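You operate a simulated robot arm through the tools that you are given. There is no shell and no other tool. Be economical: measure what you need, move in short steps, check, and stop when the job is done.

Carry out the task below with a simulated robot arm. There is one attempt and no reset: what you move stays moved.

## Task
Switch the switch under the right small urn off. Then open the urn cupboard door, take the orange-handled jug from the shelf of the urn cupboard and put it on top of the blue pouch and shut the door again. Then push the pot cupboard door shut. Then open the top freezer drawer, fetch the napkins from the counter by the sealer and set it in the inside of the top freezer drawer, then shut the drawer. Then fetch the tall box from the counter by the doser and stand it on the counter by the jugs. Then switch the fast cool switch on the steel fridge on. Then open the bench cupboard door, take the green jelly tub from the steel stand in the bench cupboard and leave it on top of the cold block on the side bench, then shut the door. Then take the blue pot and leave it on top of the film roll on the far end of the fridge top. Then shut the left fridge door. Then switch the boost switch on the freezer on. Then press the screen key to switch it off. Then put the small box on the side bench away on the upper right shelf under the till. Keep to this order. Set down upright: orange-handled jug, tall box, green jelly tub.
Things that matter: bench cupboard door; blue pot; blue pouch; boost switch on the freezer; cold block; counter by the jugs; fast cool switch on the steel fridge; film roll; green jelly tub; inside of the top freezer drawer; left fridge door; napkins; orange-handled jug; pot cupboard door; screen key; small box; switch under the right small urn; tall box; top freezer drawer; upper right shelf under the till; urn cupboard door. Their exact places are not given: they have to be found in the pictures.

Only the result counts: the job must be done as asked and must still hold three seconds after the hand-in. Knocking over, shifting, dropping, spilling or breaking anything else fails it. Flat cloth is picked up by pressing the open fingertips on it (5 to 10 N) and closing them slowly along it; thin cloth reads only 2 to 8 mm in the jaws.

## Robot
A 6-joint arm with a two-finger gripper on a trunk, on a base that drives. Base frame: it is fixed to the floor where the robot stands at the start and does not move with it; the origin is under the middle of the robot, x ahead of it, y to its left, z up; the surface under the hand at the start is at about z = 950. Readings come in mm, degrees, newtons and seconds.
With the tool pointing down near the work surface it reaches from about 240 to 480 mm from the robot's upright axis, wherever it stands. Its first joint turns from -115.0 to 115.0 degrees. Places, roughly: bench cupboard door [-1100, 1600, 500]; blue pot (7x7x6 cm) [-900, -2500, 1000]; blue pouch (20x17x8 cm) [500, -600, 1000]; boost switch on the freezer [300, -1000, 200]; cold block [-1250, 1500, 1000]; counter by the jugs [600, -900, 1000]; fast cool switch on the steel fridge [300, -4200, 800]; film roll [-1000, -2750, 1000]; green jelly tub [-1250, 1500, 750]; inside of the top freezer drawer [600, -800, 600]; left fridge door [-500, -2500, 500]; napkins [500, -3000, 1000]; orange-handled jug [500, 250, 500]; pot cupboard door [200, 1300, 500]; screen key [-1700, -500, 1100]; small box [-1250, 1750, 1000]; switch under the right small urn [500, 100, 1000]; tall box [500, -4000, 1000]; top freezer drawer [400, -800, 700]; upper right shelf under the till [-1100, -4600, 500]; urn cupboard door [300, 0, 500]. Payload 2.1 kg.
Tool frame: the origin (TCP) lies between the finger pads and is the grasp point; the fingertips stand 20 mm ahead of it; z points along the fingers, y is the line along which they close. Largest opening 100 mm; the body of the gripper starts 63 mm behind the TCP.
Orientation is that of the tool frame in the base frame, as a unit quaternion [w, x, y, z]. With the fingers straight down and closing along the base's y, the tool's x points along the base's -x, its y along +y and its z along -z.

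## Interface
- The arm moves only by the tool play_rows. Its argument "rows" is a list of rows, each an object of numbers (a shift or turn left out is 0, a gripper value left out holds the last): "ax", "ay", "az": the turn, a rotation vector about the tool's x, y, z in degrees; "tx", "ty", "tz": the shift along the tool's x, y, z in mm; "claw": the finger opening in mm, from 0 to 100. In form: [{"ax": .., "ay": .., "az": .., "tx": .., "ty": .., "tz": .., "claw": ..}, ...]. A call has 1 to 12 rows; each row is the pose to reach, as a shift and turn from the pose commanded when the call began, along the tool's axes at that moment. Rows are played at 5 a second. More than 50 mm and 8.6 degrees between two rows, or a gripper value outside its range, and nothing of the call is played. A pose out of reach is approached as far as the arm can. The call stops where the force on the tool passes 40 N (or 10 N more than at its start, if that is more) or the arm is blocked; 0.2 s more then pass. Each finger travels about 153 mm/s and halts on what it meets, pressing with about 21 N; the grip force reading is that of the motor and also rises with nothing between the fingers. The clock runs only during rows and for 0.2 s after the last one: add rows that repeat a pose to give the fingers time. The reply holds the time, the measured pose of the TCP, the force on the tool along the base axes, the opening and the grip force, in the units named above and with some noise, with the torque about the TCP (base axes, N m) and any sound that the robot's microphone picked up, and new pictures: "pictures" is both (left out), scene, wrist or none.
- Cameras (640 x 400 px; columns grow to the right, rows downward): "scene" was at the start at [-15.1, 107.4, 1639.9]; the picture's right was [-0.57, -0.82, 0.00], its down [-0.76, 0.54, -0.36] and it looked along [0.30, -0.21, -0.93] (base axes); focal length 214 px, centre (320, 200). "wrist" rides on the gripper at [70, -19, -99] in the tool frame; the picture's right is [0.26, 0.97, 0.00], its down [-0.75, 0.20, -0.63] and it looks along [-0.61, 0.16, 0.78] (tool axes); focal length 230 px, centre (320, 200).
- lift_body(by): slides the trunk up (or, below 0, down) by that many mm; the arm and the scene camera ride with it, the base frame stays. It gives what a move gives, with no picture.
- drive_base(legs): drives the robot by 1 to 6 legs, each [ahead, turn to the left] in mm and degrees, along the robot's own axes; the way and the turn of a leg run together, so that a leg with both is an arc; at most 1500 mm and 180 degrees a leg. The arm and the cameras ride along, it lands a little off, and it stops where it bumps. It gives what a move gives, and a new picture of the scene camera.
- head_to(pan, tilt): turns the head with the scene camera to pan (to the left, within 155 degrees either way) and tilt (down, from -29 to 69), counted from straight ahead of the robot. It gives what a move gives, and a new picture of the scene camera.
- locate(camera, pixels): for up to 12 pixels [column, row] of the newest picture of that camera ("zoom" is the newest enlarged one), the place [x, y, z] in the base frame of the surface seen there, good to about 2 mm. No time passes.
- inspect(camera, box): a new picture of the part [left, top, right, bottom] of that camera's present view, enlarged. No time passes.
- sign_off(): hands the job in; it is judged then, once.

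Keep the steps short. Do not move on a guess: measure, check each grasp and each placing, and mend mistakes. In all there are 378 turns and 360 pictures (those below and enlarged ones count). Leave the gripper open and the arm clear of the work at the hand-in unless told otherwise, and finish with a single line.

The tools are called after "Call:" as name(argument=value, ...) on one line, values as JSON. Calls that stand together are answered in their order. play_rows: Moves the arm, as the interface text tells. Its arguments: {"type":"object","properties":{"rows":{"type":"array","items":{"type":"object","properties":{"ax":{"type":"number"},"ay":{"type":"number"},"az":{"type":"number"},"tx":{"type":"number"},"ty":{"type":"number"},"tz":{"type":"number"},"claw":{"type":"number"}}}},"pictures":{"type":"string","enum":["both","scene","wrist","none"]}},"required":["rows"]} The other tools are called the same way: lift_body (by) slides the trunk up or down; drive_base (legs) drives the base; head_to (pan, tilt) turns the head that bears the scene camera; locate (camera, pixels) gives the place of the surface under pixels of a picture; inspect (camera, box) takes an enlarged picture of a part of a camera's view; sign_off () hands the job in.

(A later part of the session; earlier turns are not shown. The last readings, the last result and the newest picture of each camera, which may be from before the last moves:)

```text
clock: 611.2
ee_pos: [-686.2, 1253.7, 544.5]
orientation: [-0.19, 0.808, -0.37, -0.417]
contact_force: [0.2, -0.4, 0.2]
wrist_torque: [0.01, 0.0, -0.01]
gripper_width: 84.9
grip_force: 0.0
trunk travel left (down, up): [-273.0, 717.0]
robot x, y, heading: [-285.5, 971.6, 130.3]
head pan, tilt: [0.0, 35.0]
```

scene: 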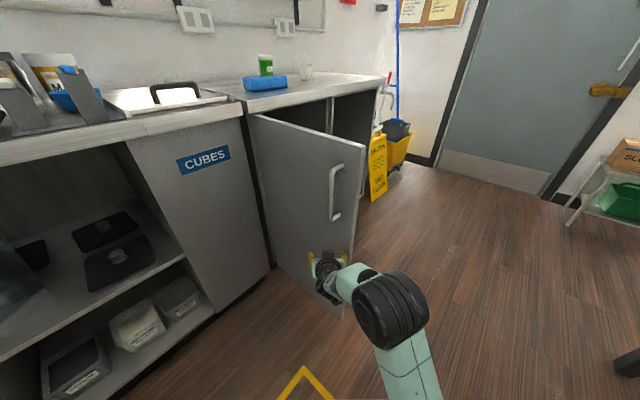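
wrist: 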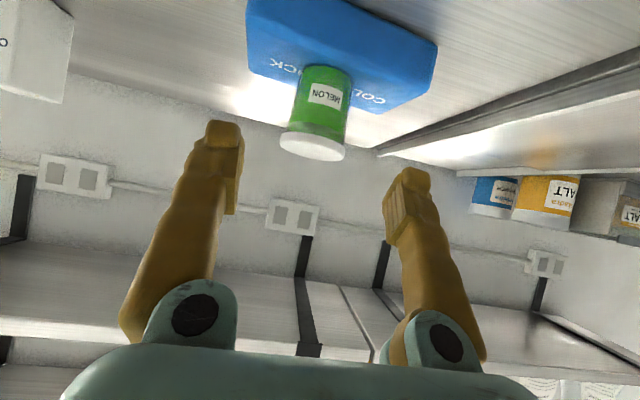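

Good position below the handle. Close the fingers and push diagonally 420 mm.

Call:
play_rows(rows=[{"claw": 40}, {"claw": 0}, {"claw": 0}], pictures="none")

Call:
drive_base(legs=[[420, 0]])

```text
clock: 612.0
ee_pos: [-687.6, 1253.9, 545.6]
orientation: [-0.19, 0.808, -0.37, -0.418]
contact_force: [0.5, 0.2, -0.8]
wrist_torque: [-0.07, 0.01, -0.01]
gripper_width: 0.1
grip_force: 21.6
trunk travel left (down, up): [-273.0, 717.0]
robot x, y, heading: [-290.8, 970.5, 130.2]
head pan, tilt: [0.0, 35.0]
```

```text
clock: 614.6
ee_pos: [-959.9, 1581.4, 544.6]
orientation: [-0.19, 0.808, -0.369, -0.418]
contact_force: [0.6, -0.2, -0.5]
wrist_torque: [0.01, 0.02, -0.01]
gripper_width: 0.0
grip_force: 21.1
trunk travel left (down, up): [-273.0, 717.0]
robot x, y, heading: [-565.4, 1294.2, 130.4]
head pan, tilt: [0.0, 35.0]
```

scene: 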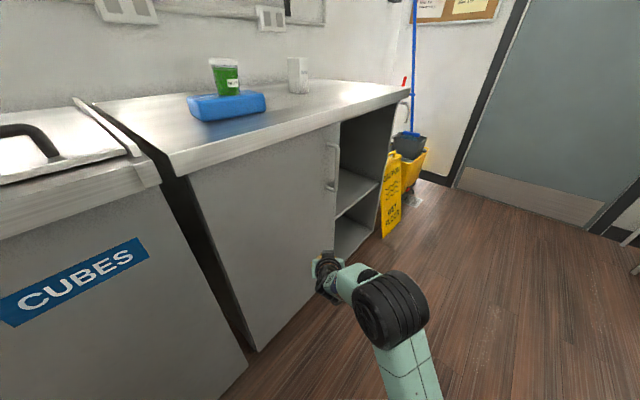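

Call:
locate(camera="scene", pixels=[[320, 140], [320, 240], [260, 170], [210, 190], [338, 130], [250, 300], [335, 215]])

```text
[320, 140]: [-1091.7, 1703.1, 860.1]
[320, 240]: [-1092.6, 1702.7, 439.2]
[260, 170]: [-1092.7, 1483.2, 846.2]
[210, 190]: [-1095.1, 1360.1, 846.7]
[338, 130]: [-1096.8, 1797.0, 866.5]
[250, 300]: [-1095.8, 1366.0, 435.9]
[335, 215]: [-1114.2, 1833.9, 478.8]
```

Nearly flush (x −1092). Nudge it once more to be sure.

Call:
drive_base(legs=[[125, 0]])

Call:
play_rows(rows=[{"tx": -11.5, "tz": 16}, {"tx": -20, "tz": 28}, {"tx": -29, "tz": 41}, {"tx": -37, "tz": 52}, {"tx": -43, "tz": 61}], pictures="scene")

Call:
locate(camera="scene", pixels=[[300, 110], [250, 170], [220, 180], [310, 150], [330, 90], [200, 190]])

```text
clock: 615.9
ee_pos: [-1041.1, 1674.0, 544.4]
orientation: [-0.19, 0.808, -0.37, -0.417]
contact_force: [-0.9, 0.1, -0.7]
wrist_torque: [0.01, 0.0, 0.0]
gripper_width: 0.0
grip_force: 21.0
trunk travel left (down, up): [-273.0, 717.0]
robot x, y, heading: [-645.1, 1391.9, 130.4]
head pan, tilt: [0.0, 35.0]
```

scene: 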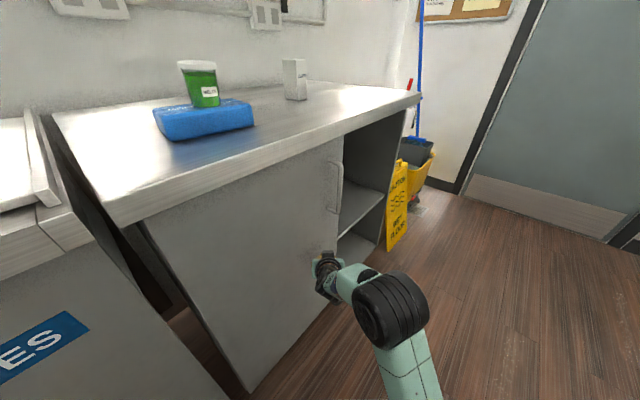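

```text
clock: 616.8
ee_pos: [-1070.7, 1714.3, 543.1]
orientation: [-0.19, 0.809, -0.373, -0.414]
contact_force: [19.2, -6.0, 7.4]
wrist_torque: [0.02, 0.21, 0.1]
gripper_width: 0.2
grip_force: 21.1
trunk travel left (down, up): [-273.0, 717.0]
robot x, y, heading: [-640.8, 1388.3, 130.5]
head pan, tilt: [0.0, 35.0]
stopped in row 4: the force on the tool passed its limit at 55 N (the readings are from after the stop); the commanded pose is now the measured one
```

scene: 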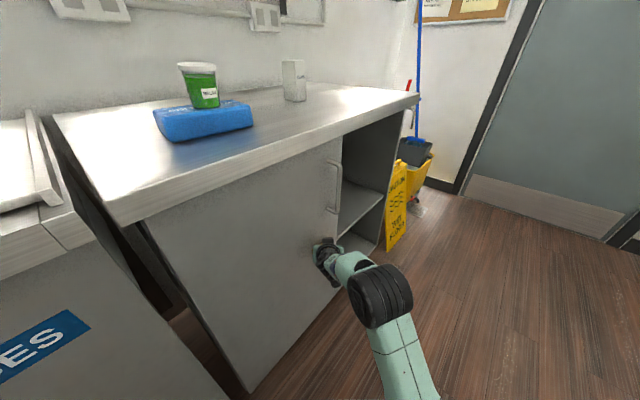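

```text
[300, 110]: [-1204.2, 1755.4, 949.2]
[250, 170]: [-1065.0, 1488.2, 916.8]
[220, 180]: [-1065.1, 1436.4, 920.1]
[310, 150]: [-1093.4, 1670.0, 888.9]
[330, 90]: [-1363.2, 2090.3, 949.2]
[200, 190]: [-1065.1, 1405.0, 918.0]
```

The bench door is shut. Next the blue pot. Drive back to the aisle.

Call:
drive_base(legs=[[-400, 0]])

Call:
lift_body(by=400)

Call:
lift_body(by=250)

Call:
drive_base(legs=[[0, 139.5], [1450, 0], [934, 0], [0, 32.1], [773, 0], [0, -32.1]])

```text
clock: 619.3
ee_pos: [-817.5, 1409.4, 540.9]
orientation: [-0.187, 0.811, -0.37, -0.412]
contact_force: [0.5, -0.4, 0.3]
wrist_torque: [-0.03, 0.01, 0.01]
gripper_width: 0.0
grip_force: 20.8
trunk travel left (down, up): [-273.0, 717.0]
robot x, y, heading: [-388.7, 1083.2, 130.5]
head pan, tilt: [0.0, 35.0]
```

scene: 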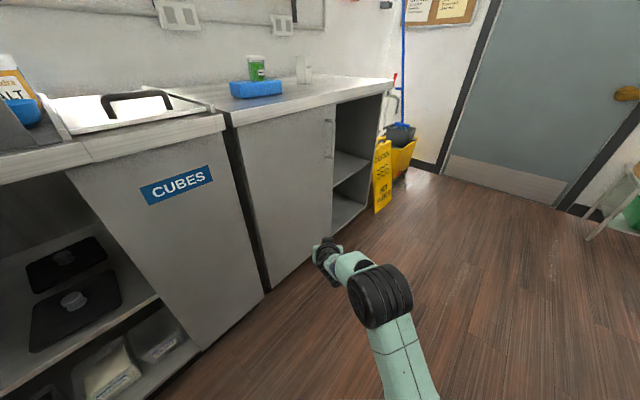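

```text
clock: 623.1
ee_pos: [-817.9, 1411.4, 939.5]
orientation: [-0.186, 0.812, -0.369, -0.412]
contact_force: [-0.1, -0.2, -0.9]
wrist_torque: [0.0, 0.01, 0.02]
gripper_width: 0.0
grip_force: 21.1
trunk travel left (down, up): [-673.0, 317.0]
robot x, y, heading: [-385.8, 1087.8, 130.3]
head pan, tilt: [0.0, 35.0]
```

```text
clock: 625.7
ee_pos: [-816.8, 1409.7, 1190.2]
orientation: [-0.187, 0.812, -0.369, -0.412]
contact_force: [-0.7, -0.2, 0.3]
wrist_torque: [-0.01, -0.01, 0.0]
gripper_width: 0.4
grip_force: 20.6
trunk travel left (down, up): [-923.0, 67.0]
robot x, y, heading: [-384.6, 1086.0, 130.5]
head pan, tilt: [0.0, 35.0]
```

```text
clock: 649.9
ee_pos: [31.0, -2460.2, 1190.7]
orientation: [0.317, 0.636, 0.624, -0.323]
contact_force: [-0.1, 0.7, -0.1]
wrist_torque: [0.0, 0.05, -0.01]
gripper_width: 0.1
grip_force: 20.6
trunk travel left (down, up): [-923.0, 67.0]
robot x, y, heading: [-70.9, -1933.8, -91.4]
head pan, tilt: [0.0, 35.0]
```

scene: 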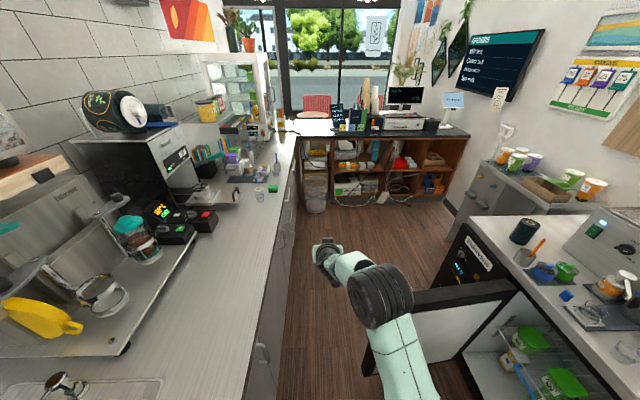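

Robot is 100 mm off the gap line. Locate the pot and roll, then correct.

Call:
inspect(camera="scene", box=[460, 200, 640, 320])

Call:
locate(camera="zoom", pixels=[[232, 90], [232, 120], [265, 108], [295, 255], [280, 260], [310, 250], [330, 240], [370, 255], [372, 340], [260, 180], [200, 95], [560, 300]])

Call:
drive_base(legs=[[-250, 0], [0, 17.8], [319, 0], [0, -16.6]])

```text
3.33 times, centred on (550, 260) of scene
```

zoom: 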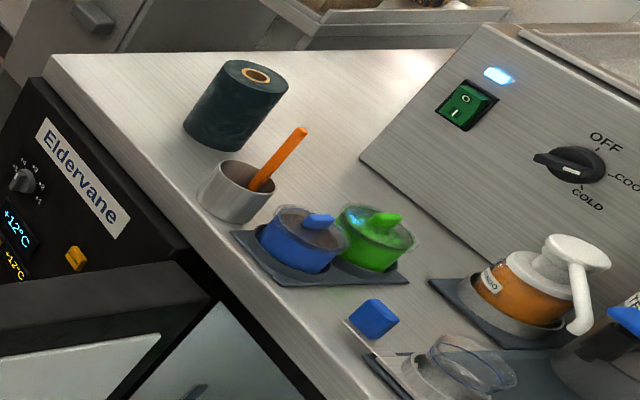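

```text
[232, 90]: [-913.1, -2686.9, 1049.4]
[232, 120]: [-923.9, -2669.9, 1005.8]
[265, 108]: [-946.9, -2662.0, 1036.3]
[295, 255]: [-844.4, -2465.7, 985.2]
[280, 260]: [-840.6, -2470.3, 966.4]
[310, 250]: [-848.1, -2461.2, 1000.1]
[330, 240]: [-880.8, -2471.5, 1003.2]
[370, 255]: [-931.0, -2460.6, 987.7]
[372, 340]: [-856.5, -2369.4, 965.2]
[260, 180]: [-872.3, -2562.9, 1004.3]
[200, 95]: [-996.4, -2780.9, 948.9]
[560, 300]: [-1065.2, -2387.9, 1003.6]
```

```text
clock: 655.3
ee_pos: [135.2, -2512.6, 1190.5]
orientation: [0.32, 0.631, 0.631, -0.32]
contact_force: [0.3, -0.4, -0.4]
wrist_torque: [-0.01, 0.02, -0.01]
gripper_width: 0.0
grip_force: 20.7
trunk travel left (down, up): [-923.0, 67.0]
robot x, y, heading: [22.7, -1983.6, -90.4]
head pan, tilt: [0.0, 35.0]
```

scene: 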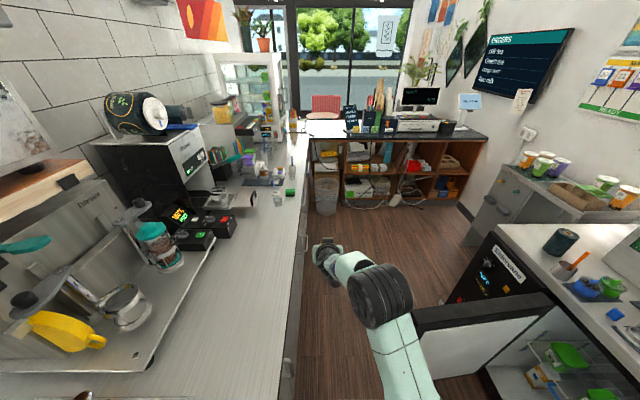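

Go through the gap and stand at (-400,-2750) facing the fridge top.

Call:
drive_base(legs=[[500, 0], [330, 0], [0, -98], [425, 0], [0, 8.7]])

Call:
play_rows(rows=[{"tz": -45, "ty": -40}, {"tz": -75, "ty": -80}], pictures="none")

Call:
head_to(pan=-5, tilt=45)

```text
clock: 658.4
ee_pos: [56.9, -3018.8, 1230.3]
orientation: [0.321, 0.718, 0.556, -0.27]
contact_force: [0.9, -0.4, 0.4]
wrist_torque: [-0.06, 0.0, -0.02]
gripper_width: 0.0
grip_force: 21.0
trunk travel left (down, up): [-923.0, 67.0]
robot x, y, heading: [23.4, -2483.9, -91.2]
head pan, tilt: [0.0, 35.0]
stopped in leg 1: the robot was blocked; the commanded pose is now the measured one
```

scene: 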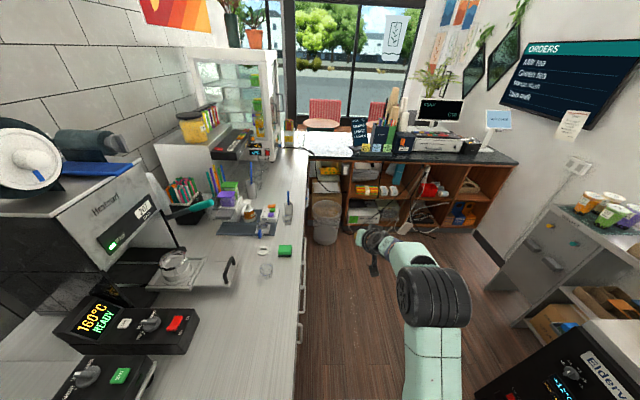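

```text
refused: row 1 steps farther than a row can; nothing moved
```

```text
clock: 659.1
ee_pos: [60.3, -3014.2, 1219.5]
orientation: [0.314, 0.699, 0.586, -0.266]
contact_force: [0.0, -0.1, -0.6]
wrist_torque: [0.01, 0.02, -0.02]
gripper_width: 0.0
grip_force: 20.6
trunk travel left (down, up): [-923.0, 67.0]
robot x, y, heading: [24.3, -2488.0, -91.3]
head pan, tilt: [-5.0, 45.0]
```

scene: 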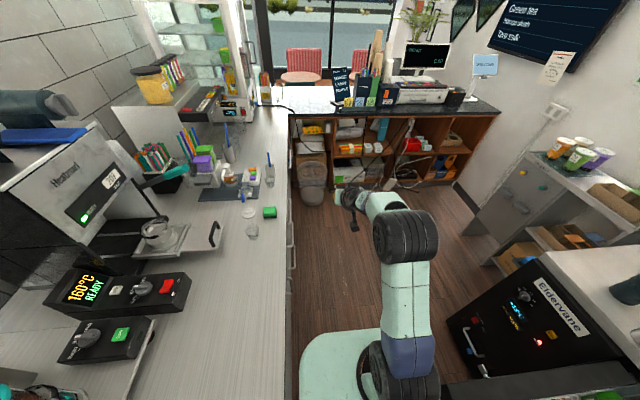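

The base brushed the fridge door's edge (and the arm swayed). Back 150 mm, steer a bit further left, and retry.

Call:
drive_base(legs=[[-200, 0], [0, 4.5], [260, 0], [0, -3.2], [450, 0]])

```text
clock: 659.8
ee_pos: [15.5, -3017.7, 1232.5]
orientation: [0.328, 0.705, 0.578, -0.248]
contact_force: [0.4, 0.1, 0.9]
wrist_torque: [0.01, 0.05, -0.01]
gripper_width: 0.0
grip_force: 21.2
trunk travel left (down, up): [-923.0, 67.0]
robot x, y, heading: [22.5, -2478.1, -91.1]
head pan, tilt: [-5.0, 45.0]
stopped in leg 1: the robot was blocked; the commanded pose is now the measured one
```

scene: 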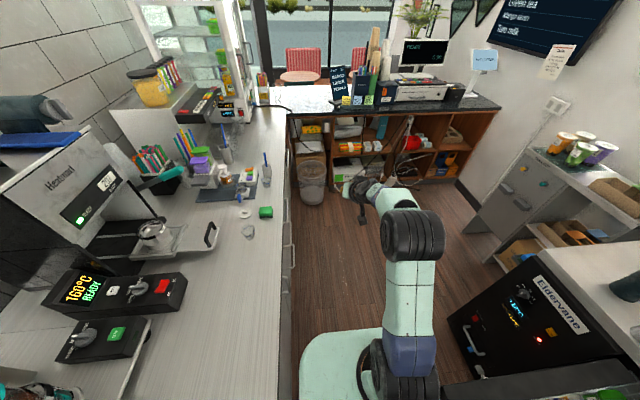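

Call:
drive_base(legs=[[0, 1.2]])

Call:
head_to(pan=-70, tilt=60)

```text
clock: 660.6
ee_pos: [24.5, -3015.0, 1228.7]
orientation: [0.33, 0.699, 0.585, -0.245]
contact_force: [-0.2, -0.3, 0.5]
wrist_torque: [0.01, -0.03, 0.03]
gripper_width: 0.0
grip_force: 20.5
trunk travel left (down, up): [-923.0, 67.0]
robot x, y, heading: [25.8, -2478.6, -89.5]
head pan, tilt: [-5.0, 45.0]
```

scene: 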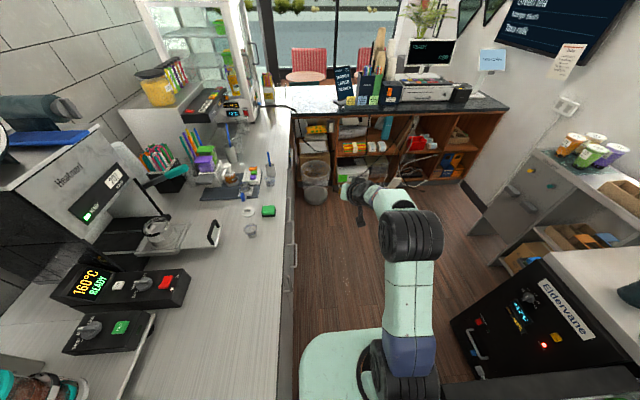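

```text
clock: 662.0
ee_pos: [19.3, -3013.9, 1227.9]
orientation: [0.331, 0.699, 0.585, -0.244]
contact_force: [-0.8, -0.6, 0.4]
wrist_torque: [-0.01, -0.01, 0.0]
gripper_width: 0.2
grip_force: 21.1
trunk travel left (down, up): [-923.0, 67.0]
robot x, y, heading: [23.2, -2477.1, -89.9]
head pan, tilt: [-70.0, 60.0]
```

scene: 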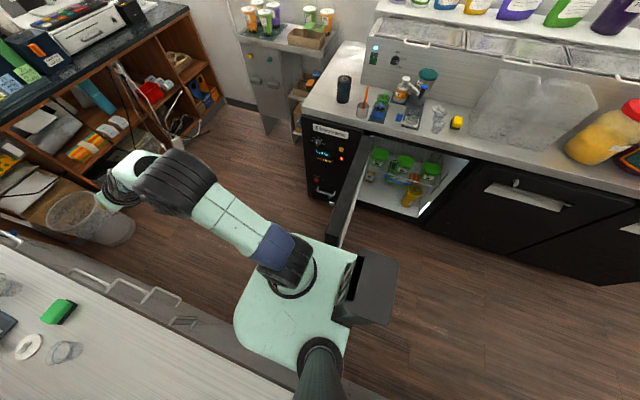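

Turned free. Try creeping ahead.

Call:
drive_base(legs=[[0, 2], [330, 0]])

```text
clock: 664.5
ee_pos: [47.0, -3344.8, 1229.6]
orientation: [0.336, 0.69, 0.595, -0.238]
contact_force: [0.0, -0.4, 0.3]
wrist_torque: [-0.05, -0.01, -0.02]
gripper_width: 0.0
grip_force: 21.0
trunk travel left (down, up): [-923.0, 67.0]
robot x, y, heading: [36.3, -2814.5, -88.1]
head pan, tilt: [-70.0, 60.0]
```

scene: 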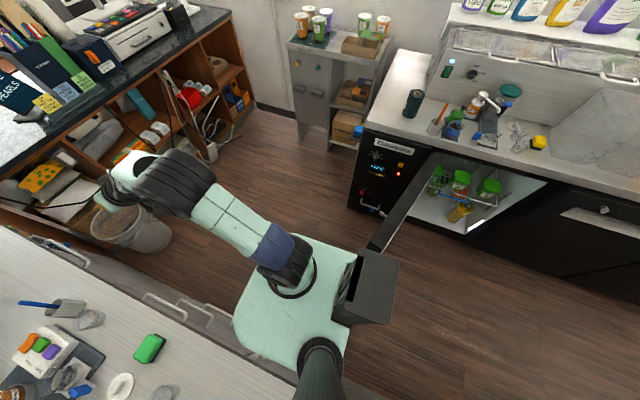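

Through. Turn to the fridge and approach.

Call:
drive_base(legs=[[0, -100.3], [430, 0], [0, 8.4]])

Call:
head_to(pan=-8, tilt=48)

```text
clock: 672.0
ee_pos: [-928.8, -2761.2, 1228.3]
orientation: [0.066, 0.908, -0.074, -0.407]
contact_force: [0.0, -0.6, -0.3]
wrist_torque: [0.02, -0.02, -0.04]
gripper_width: 0.1
grip_force: 20.7
trunk travel left (down, up): [-923.0, 67.0]
robot x, y, heading: [-393.8, -2759.0, -178.9]
head pan, tilt: [-70.0, 60.0]
```

scene: 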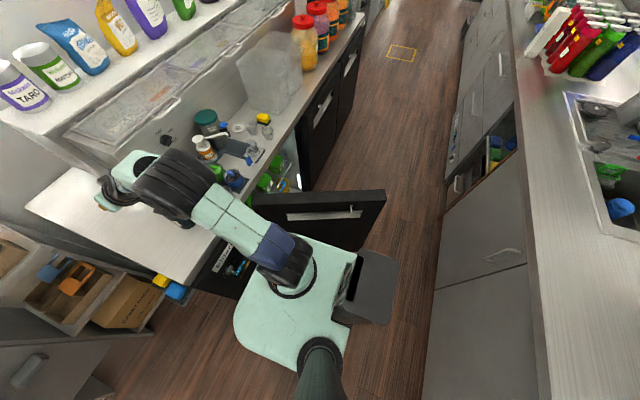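

```text
clock: 673.3
ee_pos: [-927.8, -2761.8, 1228.7]
orientation: [0.065, 0.908, -0.075, -0.406]
contact_force: [-0.5, 0.4, -0.4]
wrist_torque: [0.0, 0.02, 0.02]
gripper_width: 0.0
grip_force: 20.8
trunk travel left (down, up): [-923.0, 67.0]
robot x, y, heading: [-397.2, -2755.8, -178.9]
head pan, tilt: [-8.0, 48.0]
```

scene: 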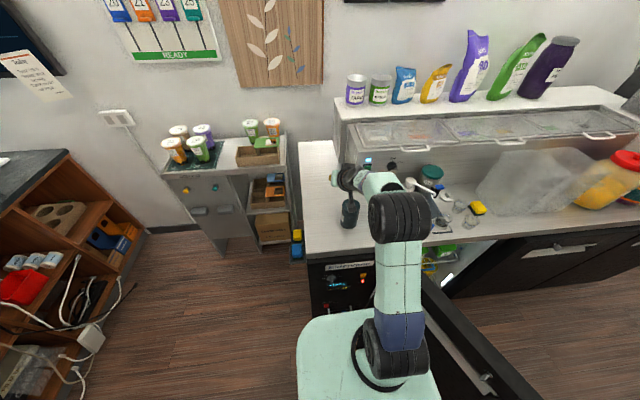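

Level out the tool roll and swing the hand right towards the pots for a wrist view.

Call:
play_rows(rows=[{"ax": 1.6, "ay": -0.4, "az": -5.5, "ty": -35}, {"ax": 3.2, "ay": -0.8, "az": -10.9, "ty": -75, "claw": 50}, {"ax": 3.2, "ay": -0.8, "az": -10.9, "ty": -120, "claw": 100}, {"ax": 3.2, "ay": -0.8, "az": -10.9, "ty": -165}, {"ax": 3.2, "ay": -0.8, "az": -10.9, "ty": -205}], pictures="wrist")

```text
clock: 674.5
ee_pos: [-911.0, -2557.8, 1192.7]
orientation: [0.002, 0.91, 0.001, -0.415]
contact_force: [-0.7, -0.6, -0.6]
wrist_torque: [0.0, 0.01, 0.03]
gripper_width: 99.9
grip_force: 0.0
trunk travel left (down, up): [-923.0, 67.0]
robot x, y, heading: [-394.7, -2758.1, -178.7]
head pan, tilt: [-8.0, 48.0]
```

wrist: 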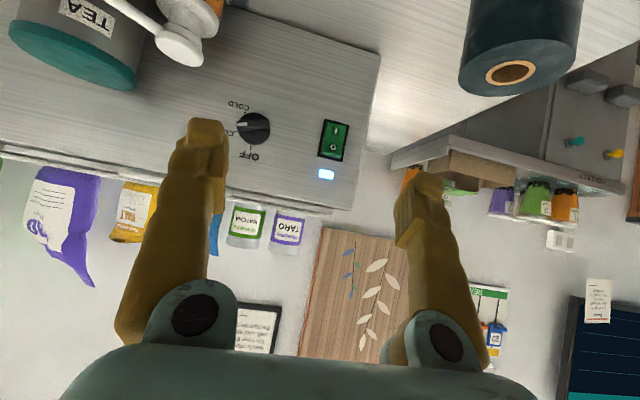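

Call:
locate(camera="wrist", pixels=[[470, 75], [560, 70], [515, 50], [540, 90], [515, 72], [520, 20]])

Call:
inspect(camera="scene", box=[320, 150, 500, 270])

```text
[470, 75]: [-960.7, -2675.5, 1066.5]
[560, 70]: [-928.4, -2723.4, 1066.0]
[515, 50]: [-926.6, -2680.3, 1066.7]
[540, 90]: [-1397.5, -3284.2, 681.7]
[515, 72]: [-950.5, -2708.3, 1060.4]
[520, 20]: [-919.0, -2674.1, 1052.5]
```

```text
3.33 times, centred on (410, 210) of scene
```

zoom: 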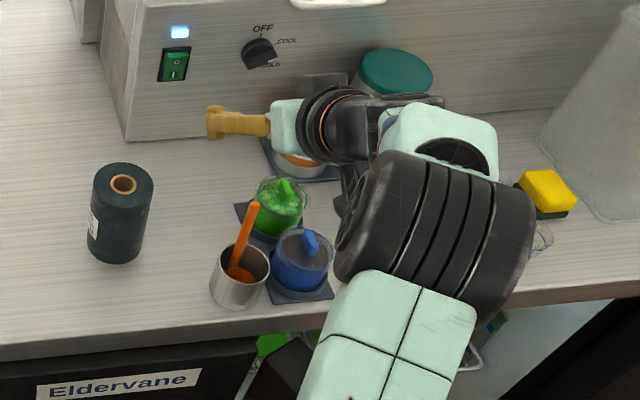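

Call:
locate(camera="zoom", pixels=[[95, 185], [152, 185], [123, 165], [123, 205], [275, 258], [332, 258], [302, 285], [302, 232], [310, 243], [262, 275], [300, 262], [275, 210]])

```text
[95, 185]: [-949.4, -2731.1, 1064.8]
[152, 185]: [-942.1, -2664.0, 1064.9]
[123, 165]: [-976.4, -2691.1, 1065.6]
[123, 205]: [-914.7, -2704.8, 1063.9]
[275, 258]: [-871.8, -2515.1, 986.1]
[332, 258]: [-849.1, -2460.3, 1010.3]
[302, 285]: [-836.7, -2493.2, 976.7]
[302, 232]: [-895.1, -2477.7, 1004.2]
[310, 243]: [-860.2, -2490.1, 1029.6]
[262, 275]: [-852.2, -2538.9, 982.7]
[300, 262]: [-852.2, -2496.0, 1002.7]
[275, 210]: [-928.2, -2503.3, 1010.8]
```

Call:
locate(camera="zoom", pixels=[[253, 207], [247, 235], [240, 268], [212, 280], [268, 265], [240, 246], [240, 300], [280, 185], [255, 215], [302, 250]])

```text
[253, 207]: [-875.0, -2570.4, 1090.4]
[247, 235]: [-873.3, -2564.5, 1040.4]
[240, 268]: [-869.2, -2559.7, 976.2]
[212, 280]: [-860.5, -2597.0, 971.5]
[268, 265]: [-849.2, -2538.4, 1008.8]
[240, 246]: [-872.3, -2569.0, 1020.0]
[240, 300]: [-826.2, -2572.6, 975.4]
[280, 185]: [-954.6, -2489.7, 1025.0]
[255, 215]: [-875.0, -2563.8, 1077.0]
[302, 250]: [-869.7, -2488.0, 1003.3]
```

Pot centre ≈(-868,-2488), stick-cup beside it; film roll top centre (-945,-2698), z 1065. Turn to heading ~150° so the fingers avoid the cup, and centre the arm.

Call:
drive_base(legs=[[0, -31]])

Call:
play_rows(rows=[{"ty": 40, "tx": 8, "tz": -9}, {"ty": 80, "tx": 17, "tz": -20}, {"ty": 120, "tx": 30, "tz": -34}, {"ty": 160, "tx": 43, "tz": -50}, {"ty": 198, "tx": 59, "tz": -68}], pictures="both")

```text
clock: 676.4
ee_pos: [-737.0, -2322.8, 1193.5]
orientation: [-0.11, 0.877, -0.242, -0.4]
contact_force: [0.1, 0.8, 0.1]
wrist_torque: [0.0, 0.01, -0.02]
gripper_width: 100.1
grip_force: 0.1
trunk travel left (down, up): [-923.0, 67.0]
robot x, y, heading: [-395.1, -2757.4, 150.0]
head pan, tilt: [-8.0, 48.0]
```

scene: 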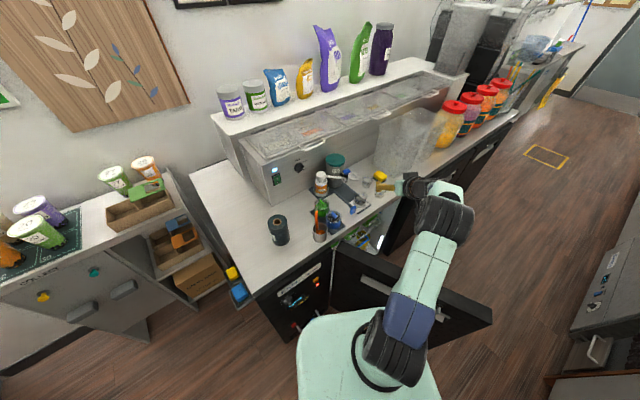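

```text
clock: 677.6
ee_pos: [-758.9, -2518.4, 1193.6]
orientation: [-0.107, 0.878, -0.241, -0.4]
contact_force: [0.0, -0.4, -0.6]
wrist_torque: [-0.03, -0.02, -0.02]
gripper_width: 100.3
grip_force: 0.1
out of reach, approached as far as the arm can: row 5
trunk travel left (down, up): [-923.0, 67.0]
robot x, y, heading: [-394.4, -2760.8, 150.3]
head pan, tilt: [-8.0, 48.0]
```

scene: 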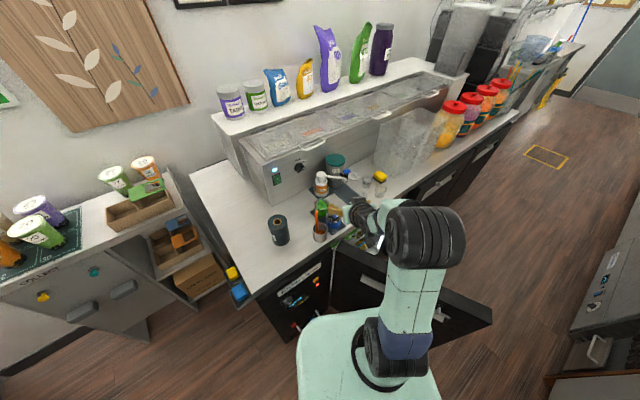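
wrist: 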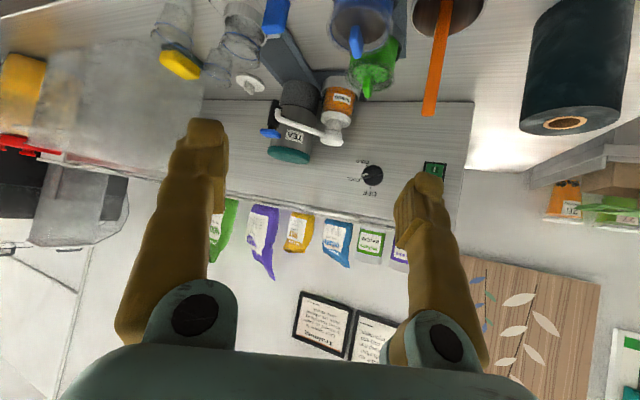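

Call:
locate(camera="wrist", pixels=[[335, 30], [360, 45], [390, 25], [345, 10], [380, 8], [357, 35], [420, 20], [480, 15], [375, 75]])

```text
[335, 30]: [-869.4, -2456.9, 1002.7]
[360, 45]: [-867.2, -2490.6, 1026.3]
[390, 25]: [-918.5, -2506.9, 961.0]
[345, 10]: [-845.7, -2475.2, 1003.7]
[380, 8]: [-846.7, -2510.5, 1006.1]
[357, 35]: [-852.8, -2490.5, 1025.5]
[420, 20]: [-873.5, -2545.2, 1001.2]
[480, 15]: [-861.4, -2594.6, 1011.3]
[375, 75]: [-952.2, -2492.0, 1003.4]
```

Pot centre ≈(-873,-2490), r≈33. Approach along the tool axis: first to the pre-point.

Call:
play_rows(rows=[{"tx": 28, "ty": 11, "tz": 24, "claw": 84}, {"tx": 57, "ty": 22, "tz": 49}, {"tx": 85, "ty": 33, "tz": 73}], pictures="wrist")

```text
clock: 678.4
ee_pos: [-767.2, -2498.6, 1101.1]
orientation: [-0.088, 0.88, -0.244, -0.399]
contact_force: [-0.2, 0.2, 0.2]
wrist_torque: [-0.03, 0.0, -0.03]
gripper_width: 83.8
grip_force: 0.0
out of reach, approached as far as the arm can: row 1, 2, 3
trunk travel left (down, up): [-923.0, 67.0]
robot x, y, heading: [-392.1, -2756.7, 150.2]
head pan, tilt: [-8.0, 48.0]
```

wrist: 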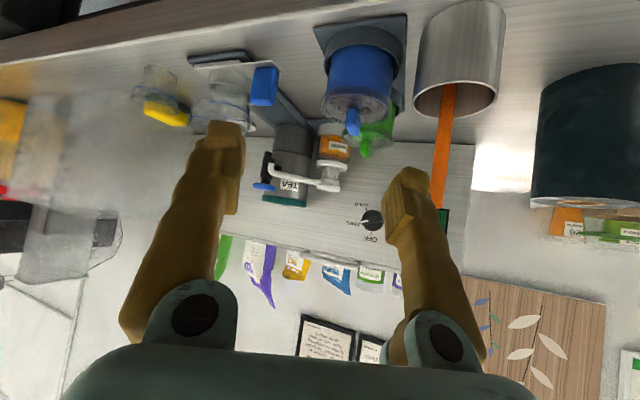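

Laterally limited; turn the base 4.5° left instead.

Call:
drive_base(legs=[[0, 4.5]])

Call:
play_rows(rows=[{"tz": 10}, {"tz": 25}], pictures="wrist")

Call:
locate(camera="wrist", pixels=[[330, 75], [370, 85], [345, 60], [385, 65], [350, 100], [440, 70], [475, 80]])

```text
clock: 679.3
ee_pos: [-786.7, -2528.3, 1102.5]
orientation: [-0.071, 0.888, -0.209, -0.403]
contact_force: [-0.1, -0.3, -0.1]
wrist_torque: [-0.03, 0.0, -0.03]
gripper_width: 84.1
grip_force: 0.0
trunk travel left (down, up): [-923.0, 67.0]
robot x, y, heading: [-390.4, -2754.7, 154.6]
head pan, tilt: [-8.0, 48.0]
```

scene: 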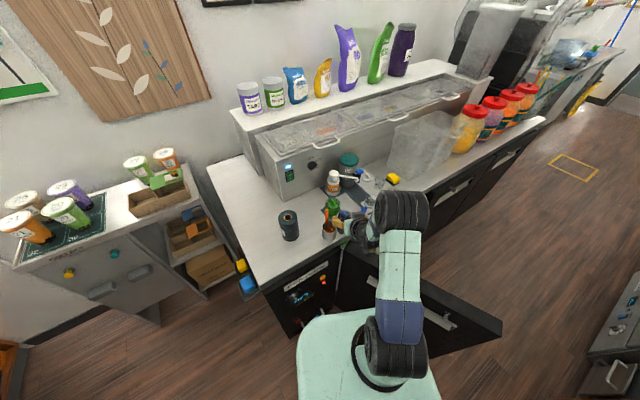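

```text
clock: 679.9
ee_pos: [-802.9, -2519.4, 1084.3]
orientation: [-0.07, 0.889, -0.209, -0.402]
contact_force: [0.1, 0.7, -0.1]
wrist_torque: [-0.01, -0.01, -0.01]
gripper_width: 83.7
grip_force: 0.1
trunk travel left (down, up): [-923.0, 67.0]
robot x, y, heading: [-395.4, -2757.7, 154.8]
head pan, tilt: [-8.0, 48.0]
```

wrist: 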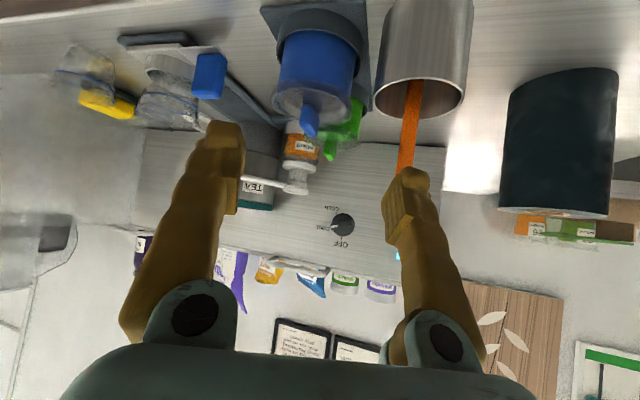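

```text
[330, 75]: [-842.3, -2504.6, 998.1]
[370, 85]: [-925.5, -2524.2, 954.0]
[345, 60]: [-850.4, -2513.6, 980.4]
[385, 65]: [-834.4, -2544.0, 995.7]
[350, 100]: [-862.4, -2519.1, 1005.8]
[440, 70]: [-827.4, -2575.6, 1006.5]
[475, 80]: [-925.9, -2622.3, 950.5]
```

Aligned: pot centred between the fingers. Advance to the grasp point.

Call:
play_rows(rows=[{"tx": 8, "tz": 40}, {"tx": 16, "tz": 75}, {"tx": 22, "tz": 105}], pictures="wrist")

```text
clock: 680.7
ee_pos: [-856.3, -2497.9, 1007.5]
orientation: [-0.07, 0.884, -0.209, -0.411]
contact_force: [5.5, 1.1, 32.4]
wrist_torque: [-1.43, 0.59, 0.25]
gripper_width: 86.4
grip_force: 1.1
trunk travel left (down, up): [-923.0, 67.0]
robot x, y, heading: [-394.6, -2758.2, 155.0]
head pan, tilt: [-8.0, 48.0]
```

wrist: 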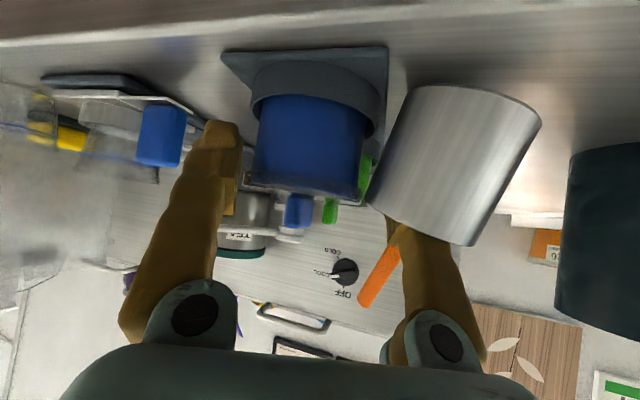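

Contact: the right finger presses on something by the cup. Back off at once.

Call:
play_rows(rows=[{"tz": -25}, {"tz": -50}, {"tz": -80}], pictures="wrist")

Call:
locate(camera="wrist", pixels=[[440, 115], [395, 110], [475, 60], [280, 110], [345, 110], [320, 100], [460, 110], [340, 90], [275, 95]])

```text
clock: 681.5
ee_pos: [-806.5, -2518.2, 1052.8]
orientation: [-0.067, 0.889, -0.21, -0.402]
contact_force: [0.0, 0.4, -0.6]
wrist_torque: [0.02, 0.01, -0.04]
gripper_width: 84.0
grip_force: 0.1
out of reach, approached as far as the arm can: row 1, 2, 3
trunk travel left (down, up): [-923.0, 67.0]
robot x, y, heading: [-393.2, -2758.6, 154.7]
head pan, tilt: [-8.0, 48.0]
```

wrist: 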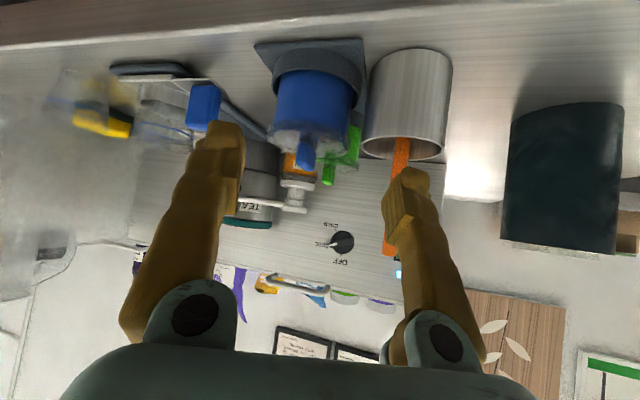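

```text
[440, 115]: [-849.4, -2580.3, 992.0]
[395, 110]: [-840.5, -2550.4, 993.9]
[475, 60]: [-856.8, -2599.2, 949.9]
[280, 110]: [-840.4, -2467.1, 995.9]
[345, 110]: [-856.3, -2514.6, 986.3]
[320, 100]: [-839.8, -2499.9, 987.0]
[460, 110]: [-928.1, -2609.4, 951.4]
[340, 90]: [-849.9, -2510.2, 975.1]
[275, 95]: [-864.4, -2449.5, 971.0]
```

Cup-to-pot gap is only ~13 mm, so I need the fingers to close along ~50° (tool heading 140°). Reposition the base to about (-475,-2873).

Call:
lift_body(by=65)

Call:
drive_base(legs=[[0, -99.7], [-141, 0], [0, 85]])

Call:
play_rows(rows=[{"claw": 90}], pictures="wrist")

```text
clock: 682.5
ee_pos: [-807.5, -2516.0, 1117.8]
orientation: [-0.067, 0.889, -0.21, -0.402]
contact_force: [0.5, 0.3, 0.2]
wrist_torque: [-0.02, -0.04, -0.02]
gripper_width: 83.7
grip_force: 0.1
trunk travel left (down, up): [-988.0, 2.0]
robot x, y, heading: [-395.0, -2757.0, 154.8]
head pan, tilt: [-8.0, 48.0]
```

```text
clock: 691.8
ee_pos: [-819.8, -2539.3, 1118.6]
orientation: [-0.114, 0.857, -0.315, -0.391]
contact_force: [-1.0, -0.3, -0.6]
wrist_torque: [-0.02, -0.02, 0.0]
gripper_width: 84.1
grip_force: 0.0
trunk travel left (down, up): [-988.0, 2.0]
robot x, y, heading: [-476.6, -2871.1, 141.0]
head pan, tilt: [-8.0, 48.0]
```

scene: 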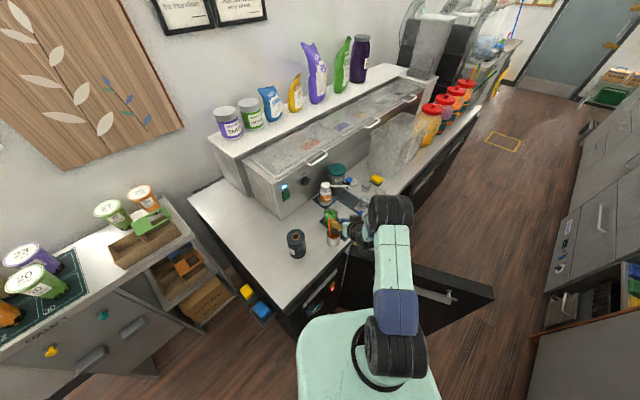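

```text
clock: 692.1
ee_pos: [-818.2, -2540.8, 1117.2]
orientation: [-0.114, 0.857, -0.314, -0.391]
contact_force: [0.4, 0.7, 0.0]
wrist_torque: [-0.04, 0.02, 0.04]
gripper_width: 90.0
grip_force: 0.1
trunk travel left (down, up): [-988.0, 2.0]
robot x, y, heading: [-474.2, -2873.5, 141.3]
head pan, tilt: [-8.0, 48.0]
```

wrist: 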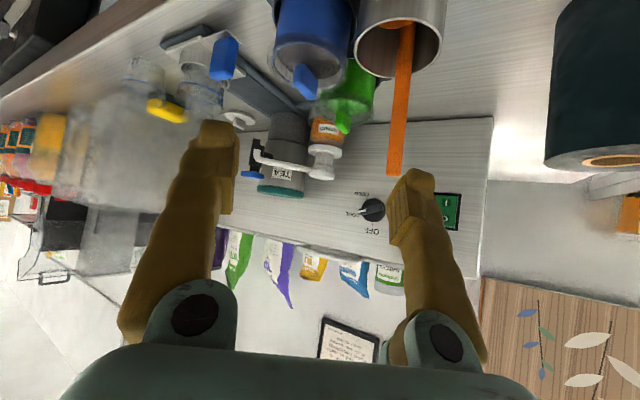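

Heading 143°, closing axis 51° — good. Advance in two stages.

Call:
play_rows(rows=[{"tx": 16, "ty": -4, "tz": 36, "claw": 84}, {"tx": 32, "ty": -8, "tz": 70}, {"tx": 42, "ty": -11.7, "tz": 100}], pictures="wrist")

Call:
locate(camera="wrist", pixels=[[265, 140], [360, 140], [310, 130], [300, 170], [345, 160], [270, 160], [400, 150], [420, 180]])

```text
clock: 693.0
ee_pos: [-847.9, -2508.4, 1021.9]
orientation: [-0.114, 0.857, -0.314, -0.392]
contact_force: [0.2, 0.4, -0.1]
wrist_torque: [0.0, -0.01, 0.01]
gripper_width: 84.0
grip_force: 0.0
trunk travel left (down, up): [-988.0, 2.0]
robot x, y, heading: [-475.5, -2871.2, 141.2]
head pan, tilt: [-8.0, 48.0]
```

wrist: 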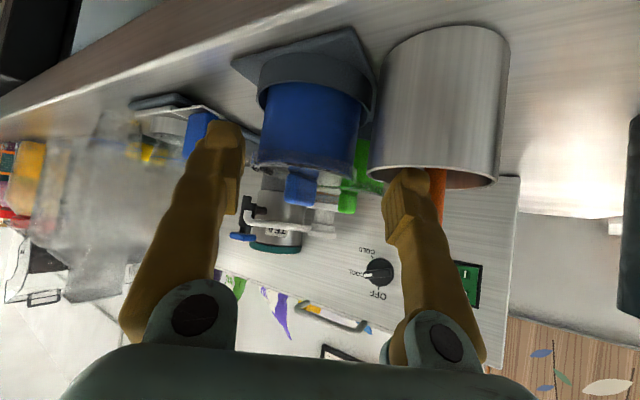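

```text
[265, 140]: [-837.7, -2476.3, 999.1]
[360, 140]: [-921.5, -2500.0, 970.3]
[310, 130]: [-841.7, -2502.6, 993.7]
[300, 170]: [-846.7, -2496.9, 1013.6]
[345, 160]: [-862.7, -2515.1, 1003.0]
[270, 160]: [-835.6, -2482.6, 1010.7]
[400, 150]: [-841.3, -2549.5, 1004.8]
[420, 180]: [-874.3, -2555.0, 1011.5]
```

The fingers' rear would foul the cup rim at this pitch. Back off and make the tool steeper (+25°), moving the base 45 mm closer.

Call:
play_rows(rows=[{"tz": -40, "tx": -10}, {"tz": -75, "tx": -30}, {"tz": -100, "tx": -45}], pictures="none")

Call:
play_rows(rows=[{"ay": 8}, {"ay": 16}, {"ay": 25}], pictures="none")

Call:
drive_base(legs=[[45, 0]])

Call:
play_rows(rows=[{"tz": 0}], pictures="wrist")

```text
clock: 693.8
ee_pos: [-811.8, -2531.7, 1121.4]
orientation: [-0.114, 0.858, -0.314, -0.39]
contact_force: [1.0, 0.4, 0.2]
wrist_torque: [-0.02, -0.03, -0.03]
gripper_width: 83.9
grip_force: 0.0
trunk travel left (down, up): [-988.0, 2.0]
robot x, y, heading: [-476.1, -2874.2, 141.2]
head pan, tilt: [-8.0, 48.0]
```

```text
refused: row 3 steps farther than a row can; nothing moved
```

```text
clock: 694.6
ee_pos: [-841.1, -2506.5, 1122.7]
orientation: [-0.116, 0.856, -0.315, -0.393]
contact_force: [0.1, 0.0, -0.8]
wrist_torque: [0.0, 0.05, 0.04]
gripper_width: 84.1
grip_force: 0.1
trunk travel left (down, up): [-988.0, 2.0]
robot x, y, heading: [-507.9, -2844.2, 141.5]
head pan, tilt: [-8.0, 48.0]
```

scene: 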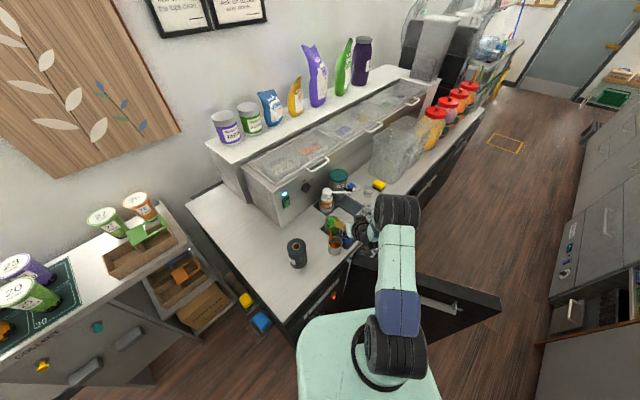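

```text
clock: 695.0
ee_pos: [-845.6, -2502.4, 1120.9]
orientation: [-0.113, 0.858, -0.315, -0.39]
contact_force: [0.1, -0.6, -0.3]
wrist_torque: [-0.01, -0.05, 0.01]
gripper_width: 83.9
grip_force: 0.0
trunk travel left (down, up): [-988.0, 2.0]
robot x, y, heading: [-510.1, -2844.4, 141.0]
head pan, tilt: [-8.0, 48.0]
```

wrist: 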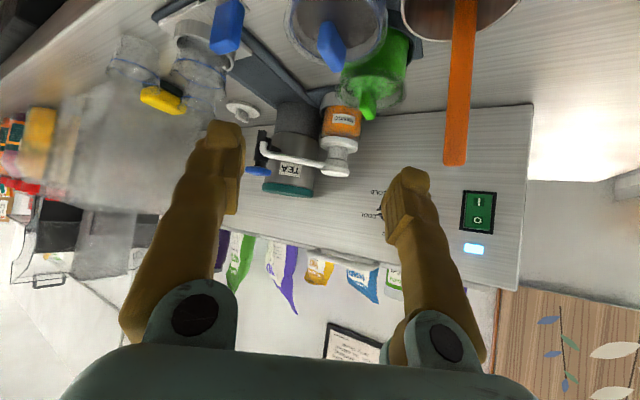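

Call:
play_rows(rows=[{"ay": 8}, {"ay": 16}, {"ay": 24}, {"ay": 28}], pictures="wrist")

Call:
locate(camera="wrist", pixels=[[300, 75], [350, 75], [325, 50], [325, 100], [400, 70], [440, 90], [330, 120], [290, 90], [360, 95]])

```text
clock: 696.0
ee_pos: [-857.7, -2518.4, 1125.0]
orientation: [-0.025, 0.909, -0.316, -0.271]
contact_force: [0.4, 0.9, -0.2]
wrist_torque: [0.04, -0.03, -0.02]
gripper_width: 84.0
grip_force: 0.1
out of reach, approached as far as the arm can: row 3, 4
trunk travel left (down, up): [-988.0, 2.0]
robot x, y, heading: [-508.4, -2842.3, 141.2]
head pan, tilt: [-8.0, 48.0]
```

wrist: 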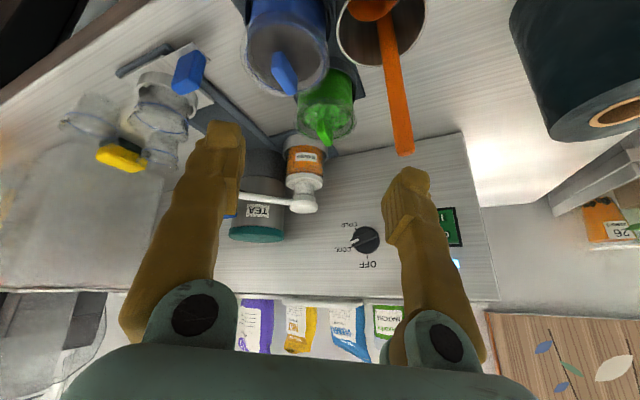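

```text
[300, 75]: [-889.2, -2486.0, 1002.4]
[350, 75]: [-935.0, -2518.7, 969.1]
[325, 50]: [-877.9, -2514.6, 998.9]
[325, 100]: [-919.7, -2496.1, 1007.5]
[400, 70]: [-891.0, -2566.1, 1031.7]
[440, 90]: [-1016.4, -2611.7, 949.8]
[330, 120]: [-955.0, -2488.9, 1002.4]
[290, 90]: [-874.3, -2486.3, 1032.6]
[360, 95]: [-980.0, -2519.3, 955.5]
```

Call:
play_rows(rows=[{"tx": -21, "ty": -2, "tz": -17, "ax": 2.4, "ay": 4.2, "az": -0.5}, {"tx": -42, "ty": -5, "tz": -34, "ax": 4.9, "ay": 8.5, "az": -1}, {"tx": -63, "ty": -7, "tz": -51, "ax": 7.3, "ay": 12.7, "az": -1.5}], pictures="none")

Call:
lift_body(by=-120)

Call:
play_rows(rows=[{"tz": 0}], pictures="wrist")

```text
clock: 696.9
ee_pos: [-861.2, -2480.1, 1186.8]
orientation: [-0.054, 0.94, -0.334, -0.041]
contact_force: [-1.5, 2.7, 3.1]
wrist_torque: [-0.23, -0.1, -0.03]
gripper_width: 84.2
grip_force: 0.0
out of reach, approached as far as the arm can: row 1, 3
trunk travel left (down, up): [-988.0, 2.0]
robot x, y, heading: [-510.0, -2841.7, 141.1]
head pan, tilt: [-8.0, 48.0]
```

```text
clock: 698.4
ee_pos: [-860.7, -2477.3, 1070.1]
orientation: [-0.06, 0.939, -0.334, -0.048]
contact_force: [-0.6, -0.4, -0.8]
wrist_torque: [0.01, -0.01, 0.01]
gripper_width: 83.8
grip_force: 0.1
trunk travel left (down, up): [-868.0, 122.0]
robot x, y, heading: [-508.4, -2843.6, 141.2]
head pan, tilt: [-8.0, 48.0]
```

```text
clock: 698.8
ee_pos: [-861.2, -2477.6, 1070.4]
orientation: [-0.06, 0.94, -0.334, -0.049]
contact_force: [1.0, 0.0, 0.6]
wrist_torque: [-0.04, 0.0, 0.0]
gripper_width: 83.9
grip_force: 0.0
trunk travel left (down, up): [-868.0, 122.0]
robot x, y, heading: [-507.6, -2847.2, 141.1]
head pan, tilt: [-8.0, 48.0]
```

wrist: 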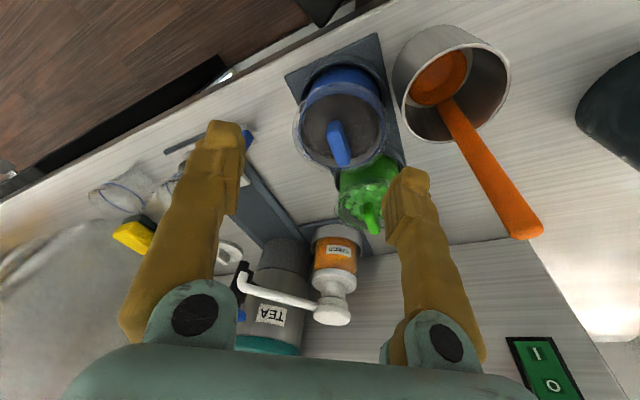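

Now the tool is nearly vertical with the right closing axis. Measure the pot rim from here.

Call:
locate(camera="wrist", pixels=[[297, 125], [384, 135], [340, 90], [345, 170], [310, 100], [340, 150], [400, 100], [375, 190], [420, 130]])

```text
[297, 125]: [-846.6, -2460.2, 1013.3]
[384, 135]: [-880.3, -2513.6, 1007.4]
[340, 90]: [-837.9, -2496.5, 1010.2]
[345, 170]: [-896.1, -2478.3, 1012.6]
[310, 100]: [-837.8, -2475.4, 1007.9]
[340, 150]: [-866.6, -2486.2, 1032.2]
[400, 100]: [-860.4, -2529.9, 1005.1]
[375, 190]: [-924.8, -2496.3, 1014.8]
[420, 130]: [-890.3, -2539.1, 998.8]
```

Pot centre (-866,-2487), r≈31. Shift and descend to z≈995.

Call:
play_rows(rows=[{"tx": 12, "ty": 16, "tz": 10}, {"tx": 12.5, "ty": 16.5, "tz": 40}, {"tx": 13, "ty": 17, "tz": 60}], pictures="wrist")

```text
clock: 699.4
ee_pos: [-864.4, -2495.2, 1032.8]
orientation: [-0.061, 0.939, -0.335, -0.053]
contact_force: [4.8, -1.6, 14.5]
wrist_torque: [-0.72, 0.28, 0.26]
gripper_width: 84.3
grip_force: 0.0
trunk travel left (down, up): [-868.0, 122.0]
robot x, y, heading: [-510.1, -2841.6, 141.0]
head pan, tilt: [-8.0, 48.0]
stopped in row 3: the force on the tool passed its limit at 57 N (the readings are from after the stop); the commanded pose is now the measured one
```

wrist: 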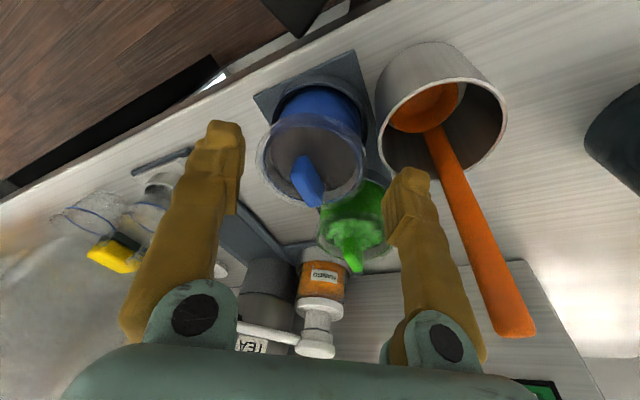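

The far finger touched the cup rim (I was 8 mm off). Lift, recentre, descend with correct offsets.

Call:
play_rows(rows=[{"tz": -30}, {"tx": -9.9, "ty": -11.4, "tz": -27}], pictures="wrist")

Call:
locate(camera="wrist", pixels=[[285, 135], [378, 145], [325, 95], [335, 185], [400, 140], [425, 165], [360, 210]])

```text
clock: 700.0
ee_pos: [-864.2, -2481.2, 1059.2]
orientation: [-0.061, 0.939, -0.334, -0.052]
contact_force: [0.2, -0.1, 0.9]
wrist_torque: [0.03, 0.01, 0.01]
gripper_width: 84.0
grip_force: 0.0
trunk travel left (down, up): [-868.0, 122.0]
robot x, y, heading: [-506.3, -2840.8, 141.5]
head pan, tilt: [-8.0, 48.0]
```

wrist: 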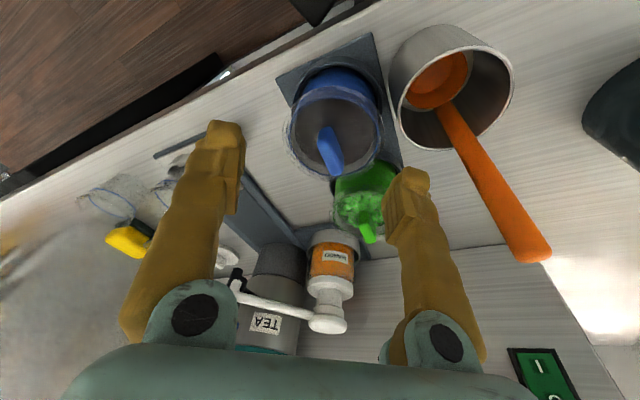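

```text
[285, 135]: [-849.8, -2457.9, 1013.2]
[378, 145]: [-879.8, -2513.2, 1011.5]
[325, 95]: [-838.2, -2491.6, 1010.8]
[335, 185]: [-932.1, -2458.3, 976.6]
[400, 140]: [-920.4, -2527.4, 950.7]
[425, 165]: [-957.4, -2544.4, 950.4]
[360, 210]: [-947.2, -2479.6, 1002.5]
```

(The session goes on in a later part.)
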